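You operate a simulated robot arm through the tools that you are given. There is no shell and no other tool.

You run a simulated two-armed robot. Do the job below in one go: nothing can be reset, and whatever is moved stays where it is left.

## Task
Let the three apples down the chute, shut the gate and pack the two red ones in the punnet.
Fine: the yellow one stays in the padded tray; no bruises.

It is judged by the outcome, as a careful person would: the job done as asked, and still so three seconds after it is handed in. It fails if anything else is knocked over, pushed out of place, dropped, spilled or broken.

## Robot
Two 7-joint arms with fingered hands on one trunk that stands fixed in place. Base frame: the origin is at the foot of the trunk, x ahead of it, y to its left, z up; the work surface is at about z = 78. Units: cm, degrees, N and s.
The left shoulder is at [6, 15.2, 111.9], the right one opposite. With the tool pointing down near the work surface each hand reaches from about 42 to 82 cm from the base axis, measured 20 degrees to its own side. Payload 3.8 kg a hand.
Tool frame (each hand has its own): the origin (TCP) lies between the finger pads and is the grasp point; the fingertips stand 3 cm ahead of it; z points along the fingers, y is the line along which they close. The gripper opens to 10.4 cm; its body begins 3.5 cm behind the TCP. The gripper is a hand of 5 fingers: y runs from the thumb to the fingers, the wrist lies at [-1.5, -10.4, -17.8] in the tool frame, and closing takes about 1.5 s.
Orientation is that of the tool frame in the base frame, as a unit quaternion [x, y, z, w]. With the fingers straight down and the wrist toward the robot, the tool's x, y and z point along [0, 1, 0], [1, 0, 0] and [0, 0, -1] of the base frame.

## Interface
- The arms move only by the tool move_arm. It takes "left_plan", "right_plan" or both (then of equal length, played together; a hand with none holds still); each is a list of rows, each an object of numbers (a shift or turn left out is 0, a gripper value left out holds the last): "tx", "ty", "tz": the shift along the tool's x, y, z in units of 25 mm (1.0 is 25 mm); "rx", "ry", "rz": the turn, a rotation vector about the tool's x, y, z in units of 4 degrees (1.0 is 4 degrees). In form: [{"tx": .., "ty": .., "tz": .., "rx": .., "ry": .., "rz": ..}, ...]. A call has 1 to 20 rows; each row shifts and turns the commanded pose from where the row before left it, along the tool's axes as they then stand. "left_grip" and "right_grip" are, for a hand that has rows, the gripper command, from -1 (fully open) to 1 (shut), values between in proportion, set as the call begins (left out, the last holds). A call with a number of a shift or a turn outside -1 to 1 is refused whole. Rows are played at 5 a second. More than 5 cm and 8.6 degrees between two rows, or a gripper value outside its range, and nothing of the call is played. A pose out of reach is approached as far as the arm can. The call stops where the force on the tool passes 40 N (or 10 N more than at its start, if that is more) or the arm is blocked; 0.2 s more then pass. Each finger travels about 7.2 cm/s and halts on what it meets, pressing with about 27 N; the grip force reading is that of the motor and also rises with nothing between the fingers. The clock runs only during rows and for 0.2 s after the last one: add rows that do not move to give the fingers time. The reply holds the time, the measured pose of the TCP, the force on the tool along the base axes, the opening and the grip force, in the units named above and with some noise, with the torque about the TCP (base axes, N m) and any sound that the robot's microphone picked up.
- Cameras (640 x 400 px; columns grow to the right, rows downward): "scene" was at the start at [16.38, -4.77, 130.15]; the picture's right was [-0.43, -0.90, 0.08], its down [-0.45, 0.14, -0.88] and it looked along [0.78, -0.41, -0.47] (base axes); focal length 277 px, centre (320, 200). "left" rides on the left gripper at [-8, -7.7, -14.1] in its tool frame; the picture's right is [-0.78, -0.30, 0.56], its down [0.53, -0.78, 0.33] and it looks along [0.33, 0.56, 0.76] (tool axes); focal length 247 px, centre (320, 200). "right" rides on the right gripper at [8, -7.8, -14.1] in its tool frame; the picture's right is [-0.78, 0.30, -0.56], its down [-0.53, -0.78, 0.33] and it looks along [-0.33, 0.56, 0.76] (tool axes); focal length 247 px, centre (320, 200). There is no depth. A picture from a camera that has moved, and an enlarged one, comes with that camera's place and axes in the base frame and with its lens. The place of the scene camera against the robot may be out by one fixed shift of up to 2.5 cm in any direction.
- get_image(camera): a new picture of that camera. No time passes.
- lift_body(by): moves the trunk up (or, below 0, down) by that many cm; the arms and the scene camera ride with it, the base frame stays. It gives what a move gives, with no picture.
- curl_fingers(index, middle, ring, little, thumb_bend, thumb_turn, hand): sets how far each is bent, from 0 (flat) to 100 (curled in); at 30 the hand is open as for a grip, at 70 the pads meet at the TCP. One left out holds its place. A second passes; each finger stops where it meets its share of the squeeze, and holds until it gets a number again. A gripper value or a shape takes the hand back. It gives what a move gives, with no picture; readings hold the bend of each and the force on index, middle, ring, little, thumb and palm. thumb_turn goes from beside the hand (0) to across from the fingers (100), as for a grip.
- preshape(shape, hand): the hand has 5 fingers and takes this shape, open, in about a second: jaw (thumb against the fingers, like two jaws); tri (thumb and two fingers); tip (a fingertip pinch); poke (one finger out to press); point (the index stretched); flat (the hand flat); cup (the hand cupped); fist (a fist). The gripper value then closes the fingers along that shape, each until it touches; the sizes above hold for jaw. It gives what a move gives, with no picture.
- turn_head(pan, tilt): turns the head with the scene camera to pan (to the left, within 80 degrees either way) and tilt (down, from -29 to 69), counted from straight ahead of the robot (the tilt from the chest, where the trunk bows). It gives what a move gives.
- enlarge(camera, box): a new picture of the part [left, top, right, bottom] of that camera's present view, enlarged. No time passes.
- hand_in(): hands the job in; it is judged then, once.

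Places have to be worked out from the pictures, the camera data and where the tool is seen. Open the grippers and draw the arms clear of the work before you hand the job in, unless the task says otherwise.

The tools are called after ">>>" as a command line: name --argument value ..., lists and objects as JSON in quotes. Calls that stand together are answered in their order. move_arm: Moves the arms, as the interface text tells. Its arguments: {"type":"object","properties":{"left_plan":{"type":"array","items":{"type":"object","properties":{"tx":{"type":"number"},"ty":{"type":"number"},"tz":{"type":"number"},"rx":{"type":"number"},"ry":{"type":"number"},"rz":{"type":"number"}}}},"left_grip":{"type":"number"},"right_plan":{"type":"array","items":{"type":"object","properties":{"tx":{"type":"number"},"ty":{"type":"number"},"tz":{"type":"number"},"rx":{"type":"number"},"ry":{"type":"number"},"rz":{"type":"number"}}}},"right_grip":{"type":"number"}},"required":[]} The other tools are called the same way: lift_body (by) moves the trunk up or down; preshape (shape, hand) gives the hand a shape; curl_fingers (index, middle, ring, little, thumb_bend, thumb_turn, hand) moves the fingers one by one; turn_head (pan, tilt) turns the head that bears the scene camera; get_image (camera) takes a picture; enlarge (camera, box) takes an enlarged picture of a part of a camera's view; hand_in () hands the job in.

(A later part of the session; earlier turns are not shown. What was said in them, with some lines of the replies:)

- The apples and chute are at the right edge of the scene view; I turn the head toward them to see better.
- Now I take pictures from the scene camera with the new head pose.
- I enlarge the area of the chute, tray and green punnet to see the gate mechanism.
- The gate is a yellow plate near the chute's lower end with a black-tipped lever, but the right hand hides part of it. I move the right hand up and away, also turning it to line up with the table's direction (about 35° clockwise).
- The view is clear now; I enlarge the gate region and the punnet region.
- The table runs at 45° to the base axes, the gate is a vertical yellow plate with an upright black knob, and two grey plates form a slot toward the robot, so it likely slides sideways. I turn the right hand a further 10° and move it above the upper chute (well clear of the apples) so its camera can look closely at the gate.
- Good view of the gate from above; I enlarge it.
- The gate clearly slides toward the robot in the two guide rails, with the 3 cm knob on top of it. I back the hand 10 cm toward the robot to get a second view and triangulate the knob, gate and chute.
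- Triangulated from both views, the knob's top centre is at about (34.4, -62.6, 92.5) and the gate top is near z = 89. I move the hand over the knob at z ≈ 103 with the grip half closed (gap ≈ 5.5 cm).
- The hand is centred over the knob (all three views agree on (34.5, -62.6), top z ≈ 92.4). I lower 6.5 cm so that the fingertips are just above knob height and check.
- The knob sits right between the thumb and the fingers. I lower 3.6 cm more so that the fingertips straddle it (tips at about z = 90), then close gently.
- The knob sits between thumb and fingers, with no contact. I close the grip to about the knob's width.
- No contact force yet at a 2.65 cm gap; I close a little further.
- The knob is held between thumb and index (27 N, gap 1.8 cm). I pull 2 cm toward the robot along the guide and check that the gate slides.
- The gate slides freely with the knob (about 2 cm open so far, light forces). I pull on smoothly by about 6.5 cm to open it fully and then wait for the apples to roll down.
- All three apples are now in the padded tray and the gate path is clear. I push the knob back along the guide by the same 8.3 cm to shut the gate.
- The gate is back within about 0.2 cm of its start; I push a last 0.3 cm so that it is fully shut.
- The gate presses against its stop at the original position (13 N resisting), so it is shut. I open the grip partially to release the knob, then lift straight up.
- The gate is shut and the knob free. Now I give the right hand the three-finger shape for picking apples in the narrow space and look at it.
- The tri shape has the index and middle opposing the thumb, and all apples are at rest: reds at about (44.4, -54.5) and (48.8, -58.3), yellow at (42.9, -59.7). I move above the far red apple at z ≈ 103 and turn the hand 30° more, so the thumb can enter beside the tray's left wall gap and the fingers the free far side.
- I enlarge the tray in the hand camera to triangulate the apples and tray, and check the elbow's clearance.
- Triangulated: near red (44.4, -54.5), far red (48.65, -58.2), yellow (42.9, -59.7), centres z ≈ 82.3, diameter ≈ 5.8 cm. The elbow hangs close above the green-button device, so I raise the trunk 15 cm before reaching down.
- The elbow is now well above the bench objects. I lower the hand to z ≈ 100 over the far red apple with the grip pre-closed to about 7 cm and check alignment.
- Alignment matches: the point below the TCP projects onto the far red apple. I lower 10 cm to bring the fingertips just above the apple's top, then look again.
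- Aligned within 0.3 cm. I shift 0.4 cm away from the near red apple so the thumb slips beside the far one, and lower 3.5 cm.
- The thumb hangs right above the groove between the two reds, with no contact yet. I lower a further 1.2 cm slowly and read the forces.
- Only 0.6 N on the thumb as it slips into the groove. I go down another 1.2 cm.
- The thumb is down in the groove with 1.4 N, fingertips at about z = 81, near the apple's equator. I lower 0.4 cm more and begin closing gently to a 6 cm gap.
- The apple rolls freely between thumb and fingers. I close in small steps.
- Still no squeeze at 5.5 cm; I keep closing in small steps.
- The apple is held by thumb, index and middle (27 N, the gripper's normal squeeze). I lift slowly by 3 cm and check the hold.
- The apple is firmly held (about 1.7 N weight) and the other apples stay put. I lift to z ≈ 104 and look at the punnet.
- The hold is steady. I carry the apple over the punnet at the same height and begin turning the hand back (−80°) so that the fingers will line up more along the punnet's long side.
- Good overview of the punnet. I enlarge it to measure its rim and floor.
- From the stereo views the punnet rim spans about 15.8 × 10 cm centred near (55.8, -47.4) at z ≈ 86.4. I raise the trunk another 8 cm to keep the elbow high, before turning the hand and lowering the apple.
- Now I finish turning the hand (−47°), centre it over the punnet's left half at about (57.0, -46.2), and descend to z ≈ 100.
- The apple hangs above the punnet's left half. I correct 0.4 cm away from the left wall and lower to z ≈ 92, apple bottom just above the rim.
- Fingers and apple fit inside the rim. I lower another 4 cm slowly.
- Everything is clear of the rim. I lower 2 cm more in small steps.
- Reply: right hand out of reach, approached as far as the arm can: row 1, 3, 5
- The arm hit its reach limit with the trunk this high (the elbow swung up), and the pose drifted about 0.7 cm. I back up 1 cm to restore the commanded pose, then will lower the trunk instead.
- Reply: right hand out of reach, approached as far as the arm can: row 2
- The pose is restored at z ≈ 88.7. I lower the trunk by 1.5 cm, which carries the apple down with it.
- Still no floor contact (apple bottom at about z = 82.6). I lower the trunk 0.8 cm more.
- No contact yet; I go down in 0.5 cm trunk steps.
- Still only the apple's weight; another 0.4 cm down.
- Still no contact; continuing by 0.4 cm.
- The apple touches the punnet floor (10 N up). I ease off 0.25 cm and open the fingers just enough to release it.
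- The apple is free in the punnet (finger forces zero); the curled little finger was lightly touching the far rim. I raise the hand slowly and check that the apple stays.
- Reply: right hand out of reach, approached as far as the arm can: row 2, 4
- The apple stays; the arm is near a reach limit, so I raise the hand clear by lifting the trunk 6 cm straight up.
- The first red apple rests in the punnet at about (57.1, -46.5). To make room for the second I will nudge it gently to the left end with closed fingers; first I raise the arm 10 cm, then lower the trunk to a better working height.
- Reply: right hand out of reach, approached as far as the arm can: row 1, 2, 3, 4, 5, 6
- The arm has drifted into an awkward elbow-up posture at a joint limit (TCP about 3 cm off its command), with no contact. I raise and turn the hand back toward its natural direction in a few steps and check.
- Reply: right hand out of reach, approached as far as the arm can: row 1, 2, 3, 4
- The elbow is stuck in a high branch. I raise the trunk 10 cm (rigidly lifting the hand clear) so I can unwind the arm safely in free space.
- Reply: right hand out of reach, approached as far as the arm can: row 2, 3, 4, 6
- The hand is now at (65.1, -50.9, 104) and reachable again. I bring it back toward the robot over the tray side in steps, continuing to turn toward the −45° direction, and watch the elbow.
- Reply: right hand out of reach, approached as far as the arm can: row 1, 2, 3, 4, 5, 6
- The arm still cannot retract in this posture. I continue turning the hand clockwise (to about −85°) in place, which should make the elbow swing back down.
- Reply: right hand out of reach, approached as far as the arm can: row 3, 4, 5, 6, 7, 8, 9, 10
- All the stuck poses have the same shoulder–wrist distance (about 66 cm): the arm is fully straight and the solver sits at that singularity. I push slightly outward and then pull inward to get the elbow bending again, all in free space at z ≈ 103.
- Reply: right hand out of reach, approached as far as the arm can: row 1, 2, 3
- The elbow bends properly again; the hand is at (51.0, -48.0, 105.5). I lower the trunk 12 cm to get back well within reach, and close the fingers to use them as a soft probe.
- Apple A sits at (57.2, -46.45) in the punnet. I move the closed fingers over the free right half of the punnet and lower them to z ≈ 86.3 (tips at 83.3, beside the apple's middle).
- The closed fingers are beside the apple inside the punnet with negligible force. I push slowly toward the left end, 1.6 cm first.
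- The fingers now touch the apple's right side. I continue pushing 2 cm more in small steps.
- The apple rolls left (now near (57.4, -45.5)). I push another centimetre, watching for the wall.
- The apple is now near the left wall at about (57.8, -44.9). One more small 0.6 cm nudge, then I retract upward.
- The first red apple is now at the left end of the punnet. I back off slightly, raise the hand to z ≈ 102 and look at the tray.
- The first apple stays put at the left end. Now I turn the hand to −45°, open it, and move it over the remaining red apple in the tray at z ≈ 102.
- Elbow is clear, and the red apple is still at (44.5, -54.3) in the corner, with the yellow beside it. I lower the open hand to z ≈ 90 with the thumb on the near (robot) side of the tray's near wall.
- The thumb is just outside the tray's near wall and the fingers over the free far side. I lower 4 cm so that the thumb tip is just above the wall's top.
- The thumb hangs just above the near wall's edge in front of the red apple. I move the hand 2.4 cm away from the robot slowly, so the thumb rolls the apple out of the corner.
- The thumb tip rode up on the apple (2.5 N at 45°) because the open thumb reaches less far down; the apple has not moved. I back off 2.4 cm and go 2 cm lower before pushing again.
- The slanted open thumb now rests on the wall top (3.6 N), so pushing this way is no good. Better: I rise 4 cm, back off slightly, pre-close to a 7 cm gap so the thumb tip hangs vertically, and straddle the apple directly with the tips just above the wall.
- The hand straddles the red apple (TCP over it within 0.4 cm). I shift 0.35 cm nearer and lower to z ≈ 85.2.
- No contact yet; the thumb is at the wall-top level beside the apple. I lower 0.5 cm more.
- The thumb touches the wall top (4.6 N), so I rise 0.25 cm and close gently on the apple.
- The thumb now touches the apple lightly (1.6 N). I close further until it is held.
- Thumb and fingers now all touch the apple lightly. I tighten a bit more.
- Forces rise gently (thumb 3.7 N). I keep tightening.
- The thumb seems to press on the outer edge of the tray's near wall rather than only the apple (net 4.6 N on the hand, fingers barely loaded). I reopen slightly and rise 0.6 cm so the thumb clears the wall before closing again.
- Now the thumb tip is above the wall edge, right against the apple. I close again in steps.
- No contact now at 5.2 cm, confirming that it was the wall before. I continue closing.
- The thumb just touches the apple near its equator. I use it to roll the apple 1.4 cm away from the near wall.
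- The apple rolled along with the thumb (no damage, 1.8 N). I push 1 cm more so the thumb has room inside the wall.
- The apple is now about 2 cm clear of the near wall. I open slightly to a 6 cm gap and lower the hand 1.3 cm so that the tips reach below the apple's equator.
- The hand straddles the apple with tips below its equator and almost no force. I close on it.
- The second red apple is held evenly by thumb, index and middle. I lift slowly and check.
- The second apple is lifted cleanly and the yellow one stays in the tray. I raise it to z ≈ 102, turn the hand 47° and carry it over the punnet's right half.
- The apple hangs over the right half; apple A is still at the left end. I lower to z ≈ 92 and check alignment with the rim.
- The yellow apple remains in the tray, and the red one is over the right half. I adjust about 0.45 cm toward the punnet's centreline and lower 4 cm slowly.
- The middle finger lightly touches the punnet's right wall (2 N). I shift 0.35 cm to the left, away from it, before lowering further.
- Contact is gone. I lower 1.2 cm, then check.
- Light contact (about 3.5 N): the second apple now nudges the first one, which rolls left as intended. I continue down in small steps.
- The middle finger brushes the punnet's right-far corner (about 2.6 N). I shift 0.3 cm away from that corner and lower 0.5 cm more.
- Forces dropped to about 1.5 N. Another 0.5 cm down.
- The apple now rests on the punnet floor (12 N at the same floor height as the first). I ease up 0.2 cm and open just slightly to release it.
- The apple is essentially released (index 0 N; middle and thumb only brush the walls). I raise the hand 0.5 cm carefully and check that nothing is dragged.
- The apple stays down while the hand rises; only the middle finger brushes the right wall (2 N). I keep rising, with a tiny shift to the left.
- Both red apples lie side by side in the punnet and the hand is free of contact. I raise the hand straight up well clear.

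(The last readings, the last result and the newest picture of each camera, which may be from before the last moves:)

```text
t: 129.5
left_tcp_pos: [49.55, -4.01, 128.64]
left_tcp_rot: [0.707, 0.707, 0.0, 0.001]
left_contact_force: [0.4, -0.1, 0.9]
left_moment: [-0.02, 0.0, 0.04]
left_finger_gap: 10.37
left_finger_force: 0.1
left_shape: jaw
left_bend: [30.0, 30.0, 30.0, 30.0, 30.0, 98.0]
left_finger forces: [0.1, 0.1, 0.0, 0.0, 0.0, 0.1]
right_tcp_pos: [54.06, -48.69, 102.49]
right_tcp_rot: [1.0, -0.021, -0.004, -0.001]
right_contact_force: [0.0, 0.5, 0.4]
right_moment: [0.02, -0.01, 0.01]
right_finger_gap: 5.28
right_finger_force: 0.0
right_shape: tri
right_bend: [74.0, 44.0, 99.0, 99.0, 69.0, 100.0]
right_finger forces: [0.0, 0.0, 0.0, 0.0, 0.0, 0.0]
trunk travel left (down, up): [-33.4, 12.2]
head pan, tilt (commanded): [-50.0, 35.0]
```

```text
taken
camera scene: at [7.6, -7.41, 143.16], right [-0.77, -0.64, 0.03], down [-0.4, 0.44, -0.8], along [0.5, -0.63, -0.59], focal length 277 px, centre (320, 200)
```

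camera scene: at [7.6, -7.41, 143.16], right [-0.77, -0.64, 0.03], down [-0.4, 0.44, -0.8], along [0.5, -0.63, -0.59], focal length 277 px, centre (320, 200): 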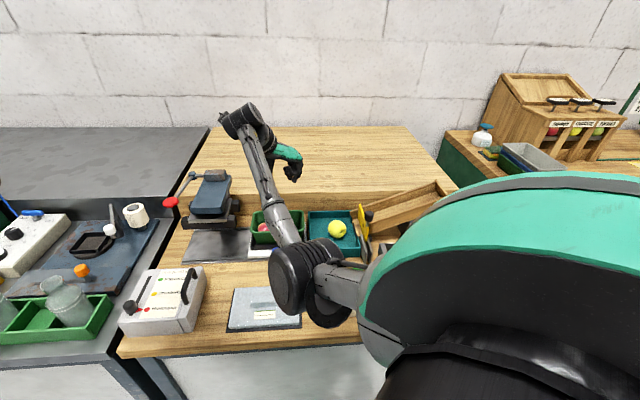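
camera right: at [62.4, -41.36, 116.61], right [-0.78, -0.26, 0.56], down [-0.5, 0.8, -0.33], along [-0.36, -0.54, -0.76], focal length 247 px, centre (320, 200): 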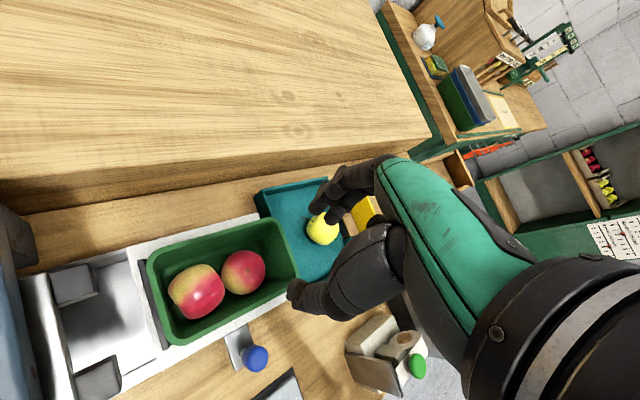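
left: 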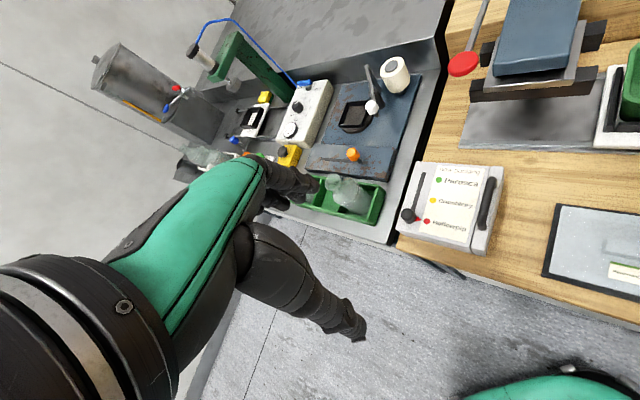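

Both red apples are in the punnet, the yellow is alone in the tray and the gate is shut. I now open the hand, rise further and turn it back before drawing the arm away.

>>> move_arm --right_plan '[{"tz": -0.8}, {"tz": -0.8}, {"tz": -0.8}, {"tz": -0.8}, {"rz": -1}, {"rz": -1}, {"rz": -1}, {"rz": -1}, {"rz": -1}, {"rz": -1}, {"rz": -1}, {"rz": -1}, {"rz": -1}, {"rz": -1}, {"rz": -1}, {"rz": -1}]' --right_grip -1

>>> get_image --camera "scene"

>>> get_image --camera "right"

```text
t: 132.9
left_tcp_pos: [49.59, -3.99, 128.66]
left_tcp_rot: [0.707, 0.707, 0.0, 0.0]
left_contact_force: [0.0, -1.2, 0.0]
left_moment: [0.02, 0.0, 0.02]
left_finger_gap: 10.34
left_finger_force: 0.1
left_shape: jaw
left_bend: [30.0, 30.0, 30.0, 30.0, 30.0, 98.0]
left_finger forces: [0.0, 0.0, 0.0, 0.0, 0.0, 0.1]
right_tcp_pos: [54.37, -48.59, 110.7]
right_tcp_rot: [0.922, 0.387, -0.001, -0.002]
right_contact_force: [0.2, 0.7, 0.8]
right_moment: [0.04, -0.01, -0.02]
right_finger_gap: 10.38
right_finger_force: 0.0
right_shape: tri
right_bend: [30.0, 30.0, 99.0, 99.0, 30.0, 98.0]
right_finger forces: [0.1, 0.1, 0.0, 0.1, 0.1, 0.0]
trunk travel left (down, up): [-33.4, 12.2]
head pan, tilt (commanded): [-50.0, 35.0]
```

```text
taken
camera scene: at [7.6, -7.45, 143.15], right [-0.77, -0.64, 0.03], down [-0.4, 0.44, -0.8], along [0.5, -0.63, -0.59], focal length 277 px, centre (320, 200)
```

scene: 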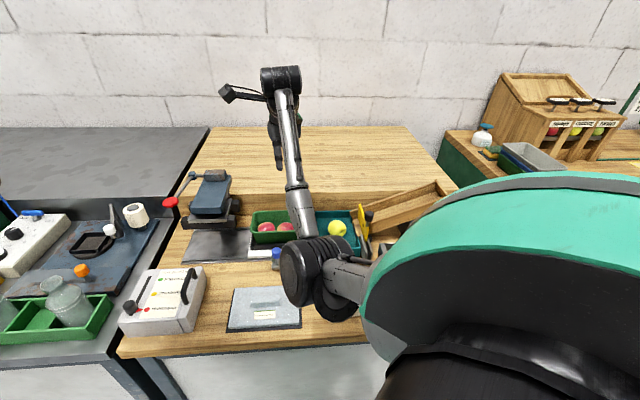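

```text
taken
camera right: at [54.43, -37.6, 124.7], right [-0.33, -0.76, 0.56], down [-0.93, 0.16, -0.33], along [0.16, -0.63, -0.76], focal length 247 px, centre (320, 200)
```

right: 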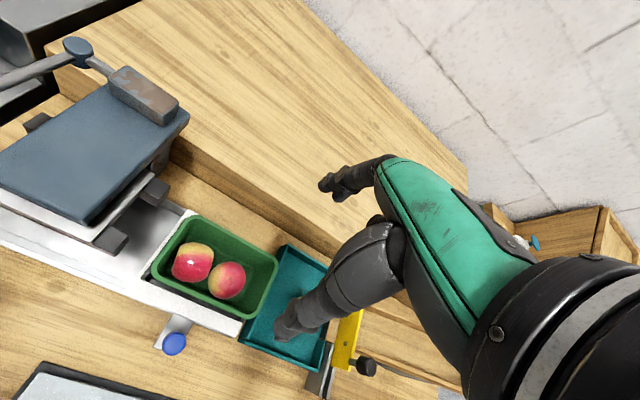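

Everything looks right from above too. I draw the right arm back toward its starting place, rising to z ≈ 120.

>>> move_arm --right_plan '[{"tx": -0.433, "ty": -0.763, "tz": -0.31}, {"tx": -0.433, "ty": -0.763, "tz": -0.31}, {"tx": -0.433, "ty": -0.763, "tz": -0.31}, {"tx": -0.433, "ty": -0.763, "tz": -0.31}, {"tx": -0.433, "ty": -0.763, "tz": -0.31}, {"tx": -0.433, "ty": -0.763, "tz": -0.31}, {"tx": -0.433, "ty": -0.763, "tz": -0.31}, {"tx": -0.433, "ty": -0.763, "tz": -0.31}, {"tx": -0.433, "ty": -0.763, "tz": -0.31}, {"tx": -0.433, "ty": -0.763, "tz": -0.31}, {"tx": -0.433, "ty": -0.763, "tz": -0.31}, {"tx": -0.433, "ty": -0.763, "tz": -0.31}]'

>>> get_image --camera "scene"

>>> get_image --camera "right"

```text
t: 135.5
left_tcp_pos: [49.51, -3.82, 128.7]
left_tcp_rot: [0.707, 0.708, 0.001, 0.0]
left_contact_force: [-0.1, -0.5, -0.5]
left_moment: [-0.02, 0.01, 0.03]
left_finger_gap: 10.37
left_finger_force: 0.0
left_shape: jaw
left_bend: [30.0, 30.0, 30.0, 30.0, 30.0, 98.0]
left_finger forces: [0.1, 0.1, 0.0, 0.0, 0.1, 0.0]
right_tcp_pos: [29.0, -41.82, 120.3]
right_tcp_rot: [0.922, 0.387, -0.001, -0.003]
right_contact_force: [-0.7, 0.1, -0.7]
right_moment: [0.02, 0.02, 0.0]
right_finger_gap: 10.37
right_finger_force: 0.1
right_shape: tri
right_bend: [30.0, 30.0, 99.0, 99.0, 30.0, 98.0]
right_finger forces: [0.0, 0.0, 0.0, 0.0, 0.0, 0.0]
trunk travel left (down, up): [-33.4, 12.2]
head pan, tilt (commanded): [-50.0, 35.0]
```

```text
taken
camera scene: at [7.55, -7.38, 143.16], right [-0.77, -0.64, 0.03], down [-0.4, 0.44, -0.8], along [0.5, -0.63, -0.59], focal length 277 px, centre (320, 200)
```

scene: 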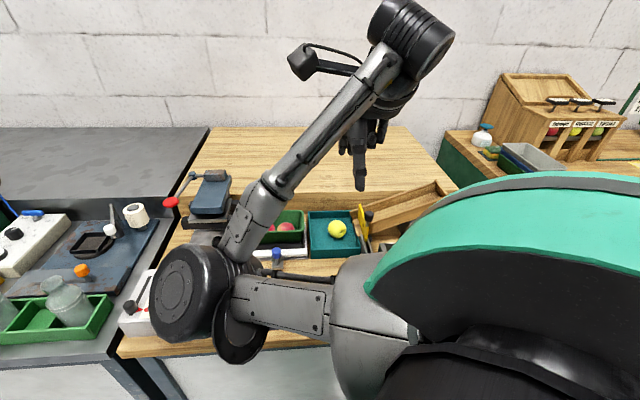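

```text
taken
camera right: at [29.01, -30.79, 134.32], right [-0.33, -0.76, 0.56], down [-0.93, 0.16, -0.33], along [0.16, -0.63, -0.76], focal length 247 px, centre (320, 200)
```

right: 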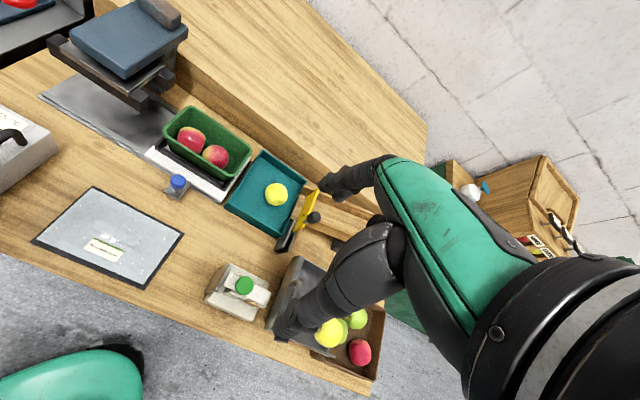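

The arm is clear of the work. I take close-ups to verify the gate, tray and punnet.

>>> enlarge --camera "right" --box '[140, 80, 360, 260]'

>>> enlarge --camera "scene" --box '[250, 170, 440, 280]'

```text
2.22 times, centred on (250, 170) of right
camera zoom: at [29.01, -30.79, 134.32], right [-0.33, -0.76, 0.56], down [-0.93, 0.16, -0.33], along [0.16, -0.63, -0.76], focal length 549 px, centre (476, 267)
```

zoom: 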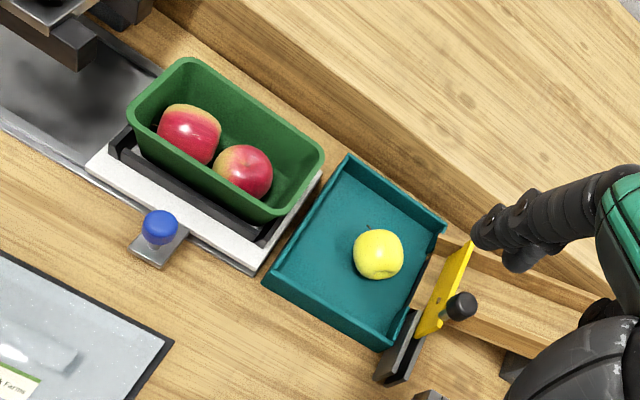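

```text
3.37 times, centred on (345, 225) of scene
camera zoom: at [7.55, -7.38, 143.16], right [-0.77, -0.64, 0.03], down [-0.4, 0.44, -0.8], along [0.5, -0.63, -0.59], focal length 934 px, centre (236, 116)
```

zoom: 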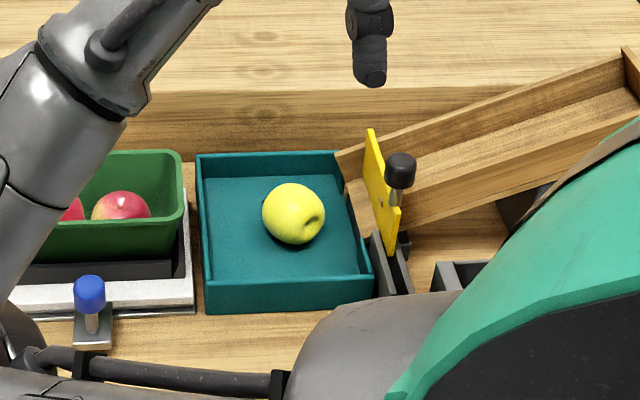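

The close-ups show both red apples in the seated punnet, the yellow apple alone in the padded tray, the gate shut, and nothing disturbed. Both grippers are open and the arms are clear, so I hand the job in.

>>> hand_in

```text
The job is handed in.
```

The job is handed in. All three apples went down the chute into the padded tray, the gate is shut against its stop, and both red apples are in the punnet. The yellow apple is alone in the tray.

- **Bruising:** I lowered the red apples onto the punnet floor instead of dropping them, though the first may have fallen a few millimetres when I let go. The gripper squeezes at about 27 N once it holds, and I found no way to set it lower. I saw no marks in the camera views, but I could not check the apples any closer than that.
- **Contacts:** The thumb pressed on the tray's near wall (about 5 N) and fingers brushed the punnet's rim and walls (a few newtons). Neither appears to have moved in the final close-ups, and nothing else on the bench looks disturbed.
- **Robot:** The trunk is still raised about 13 cm. Both grippers are open and both arms are clear of the work.
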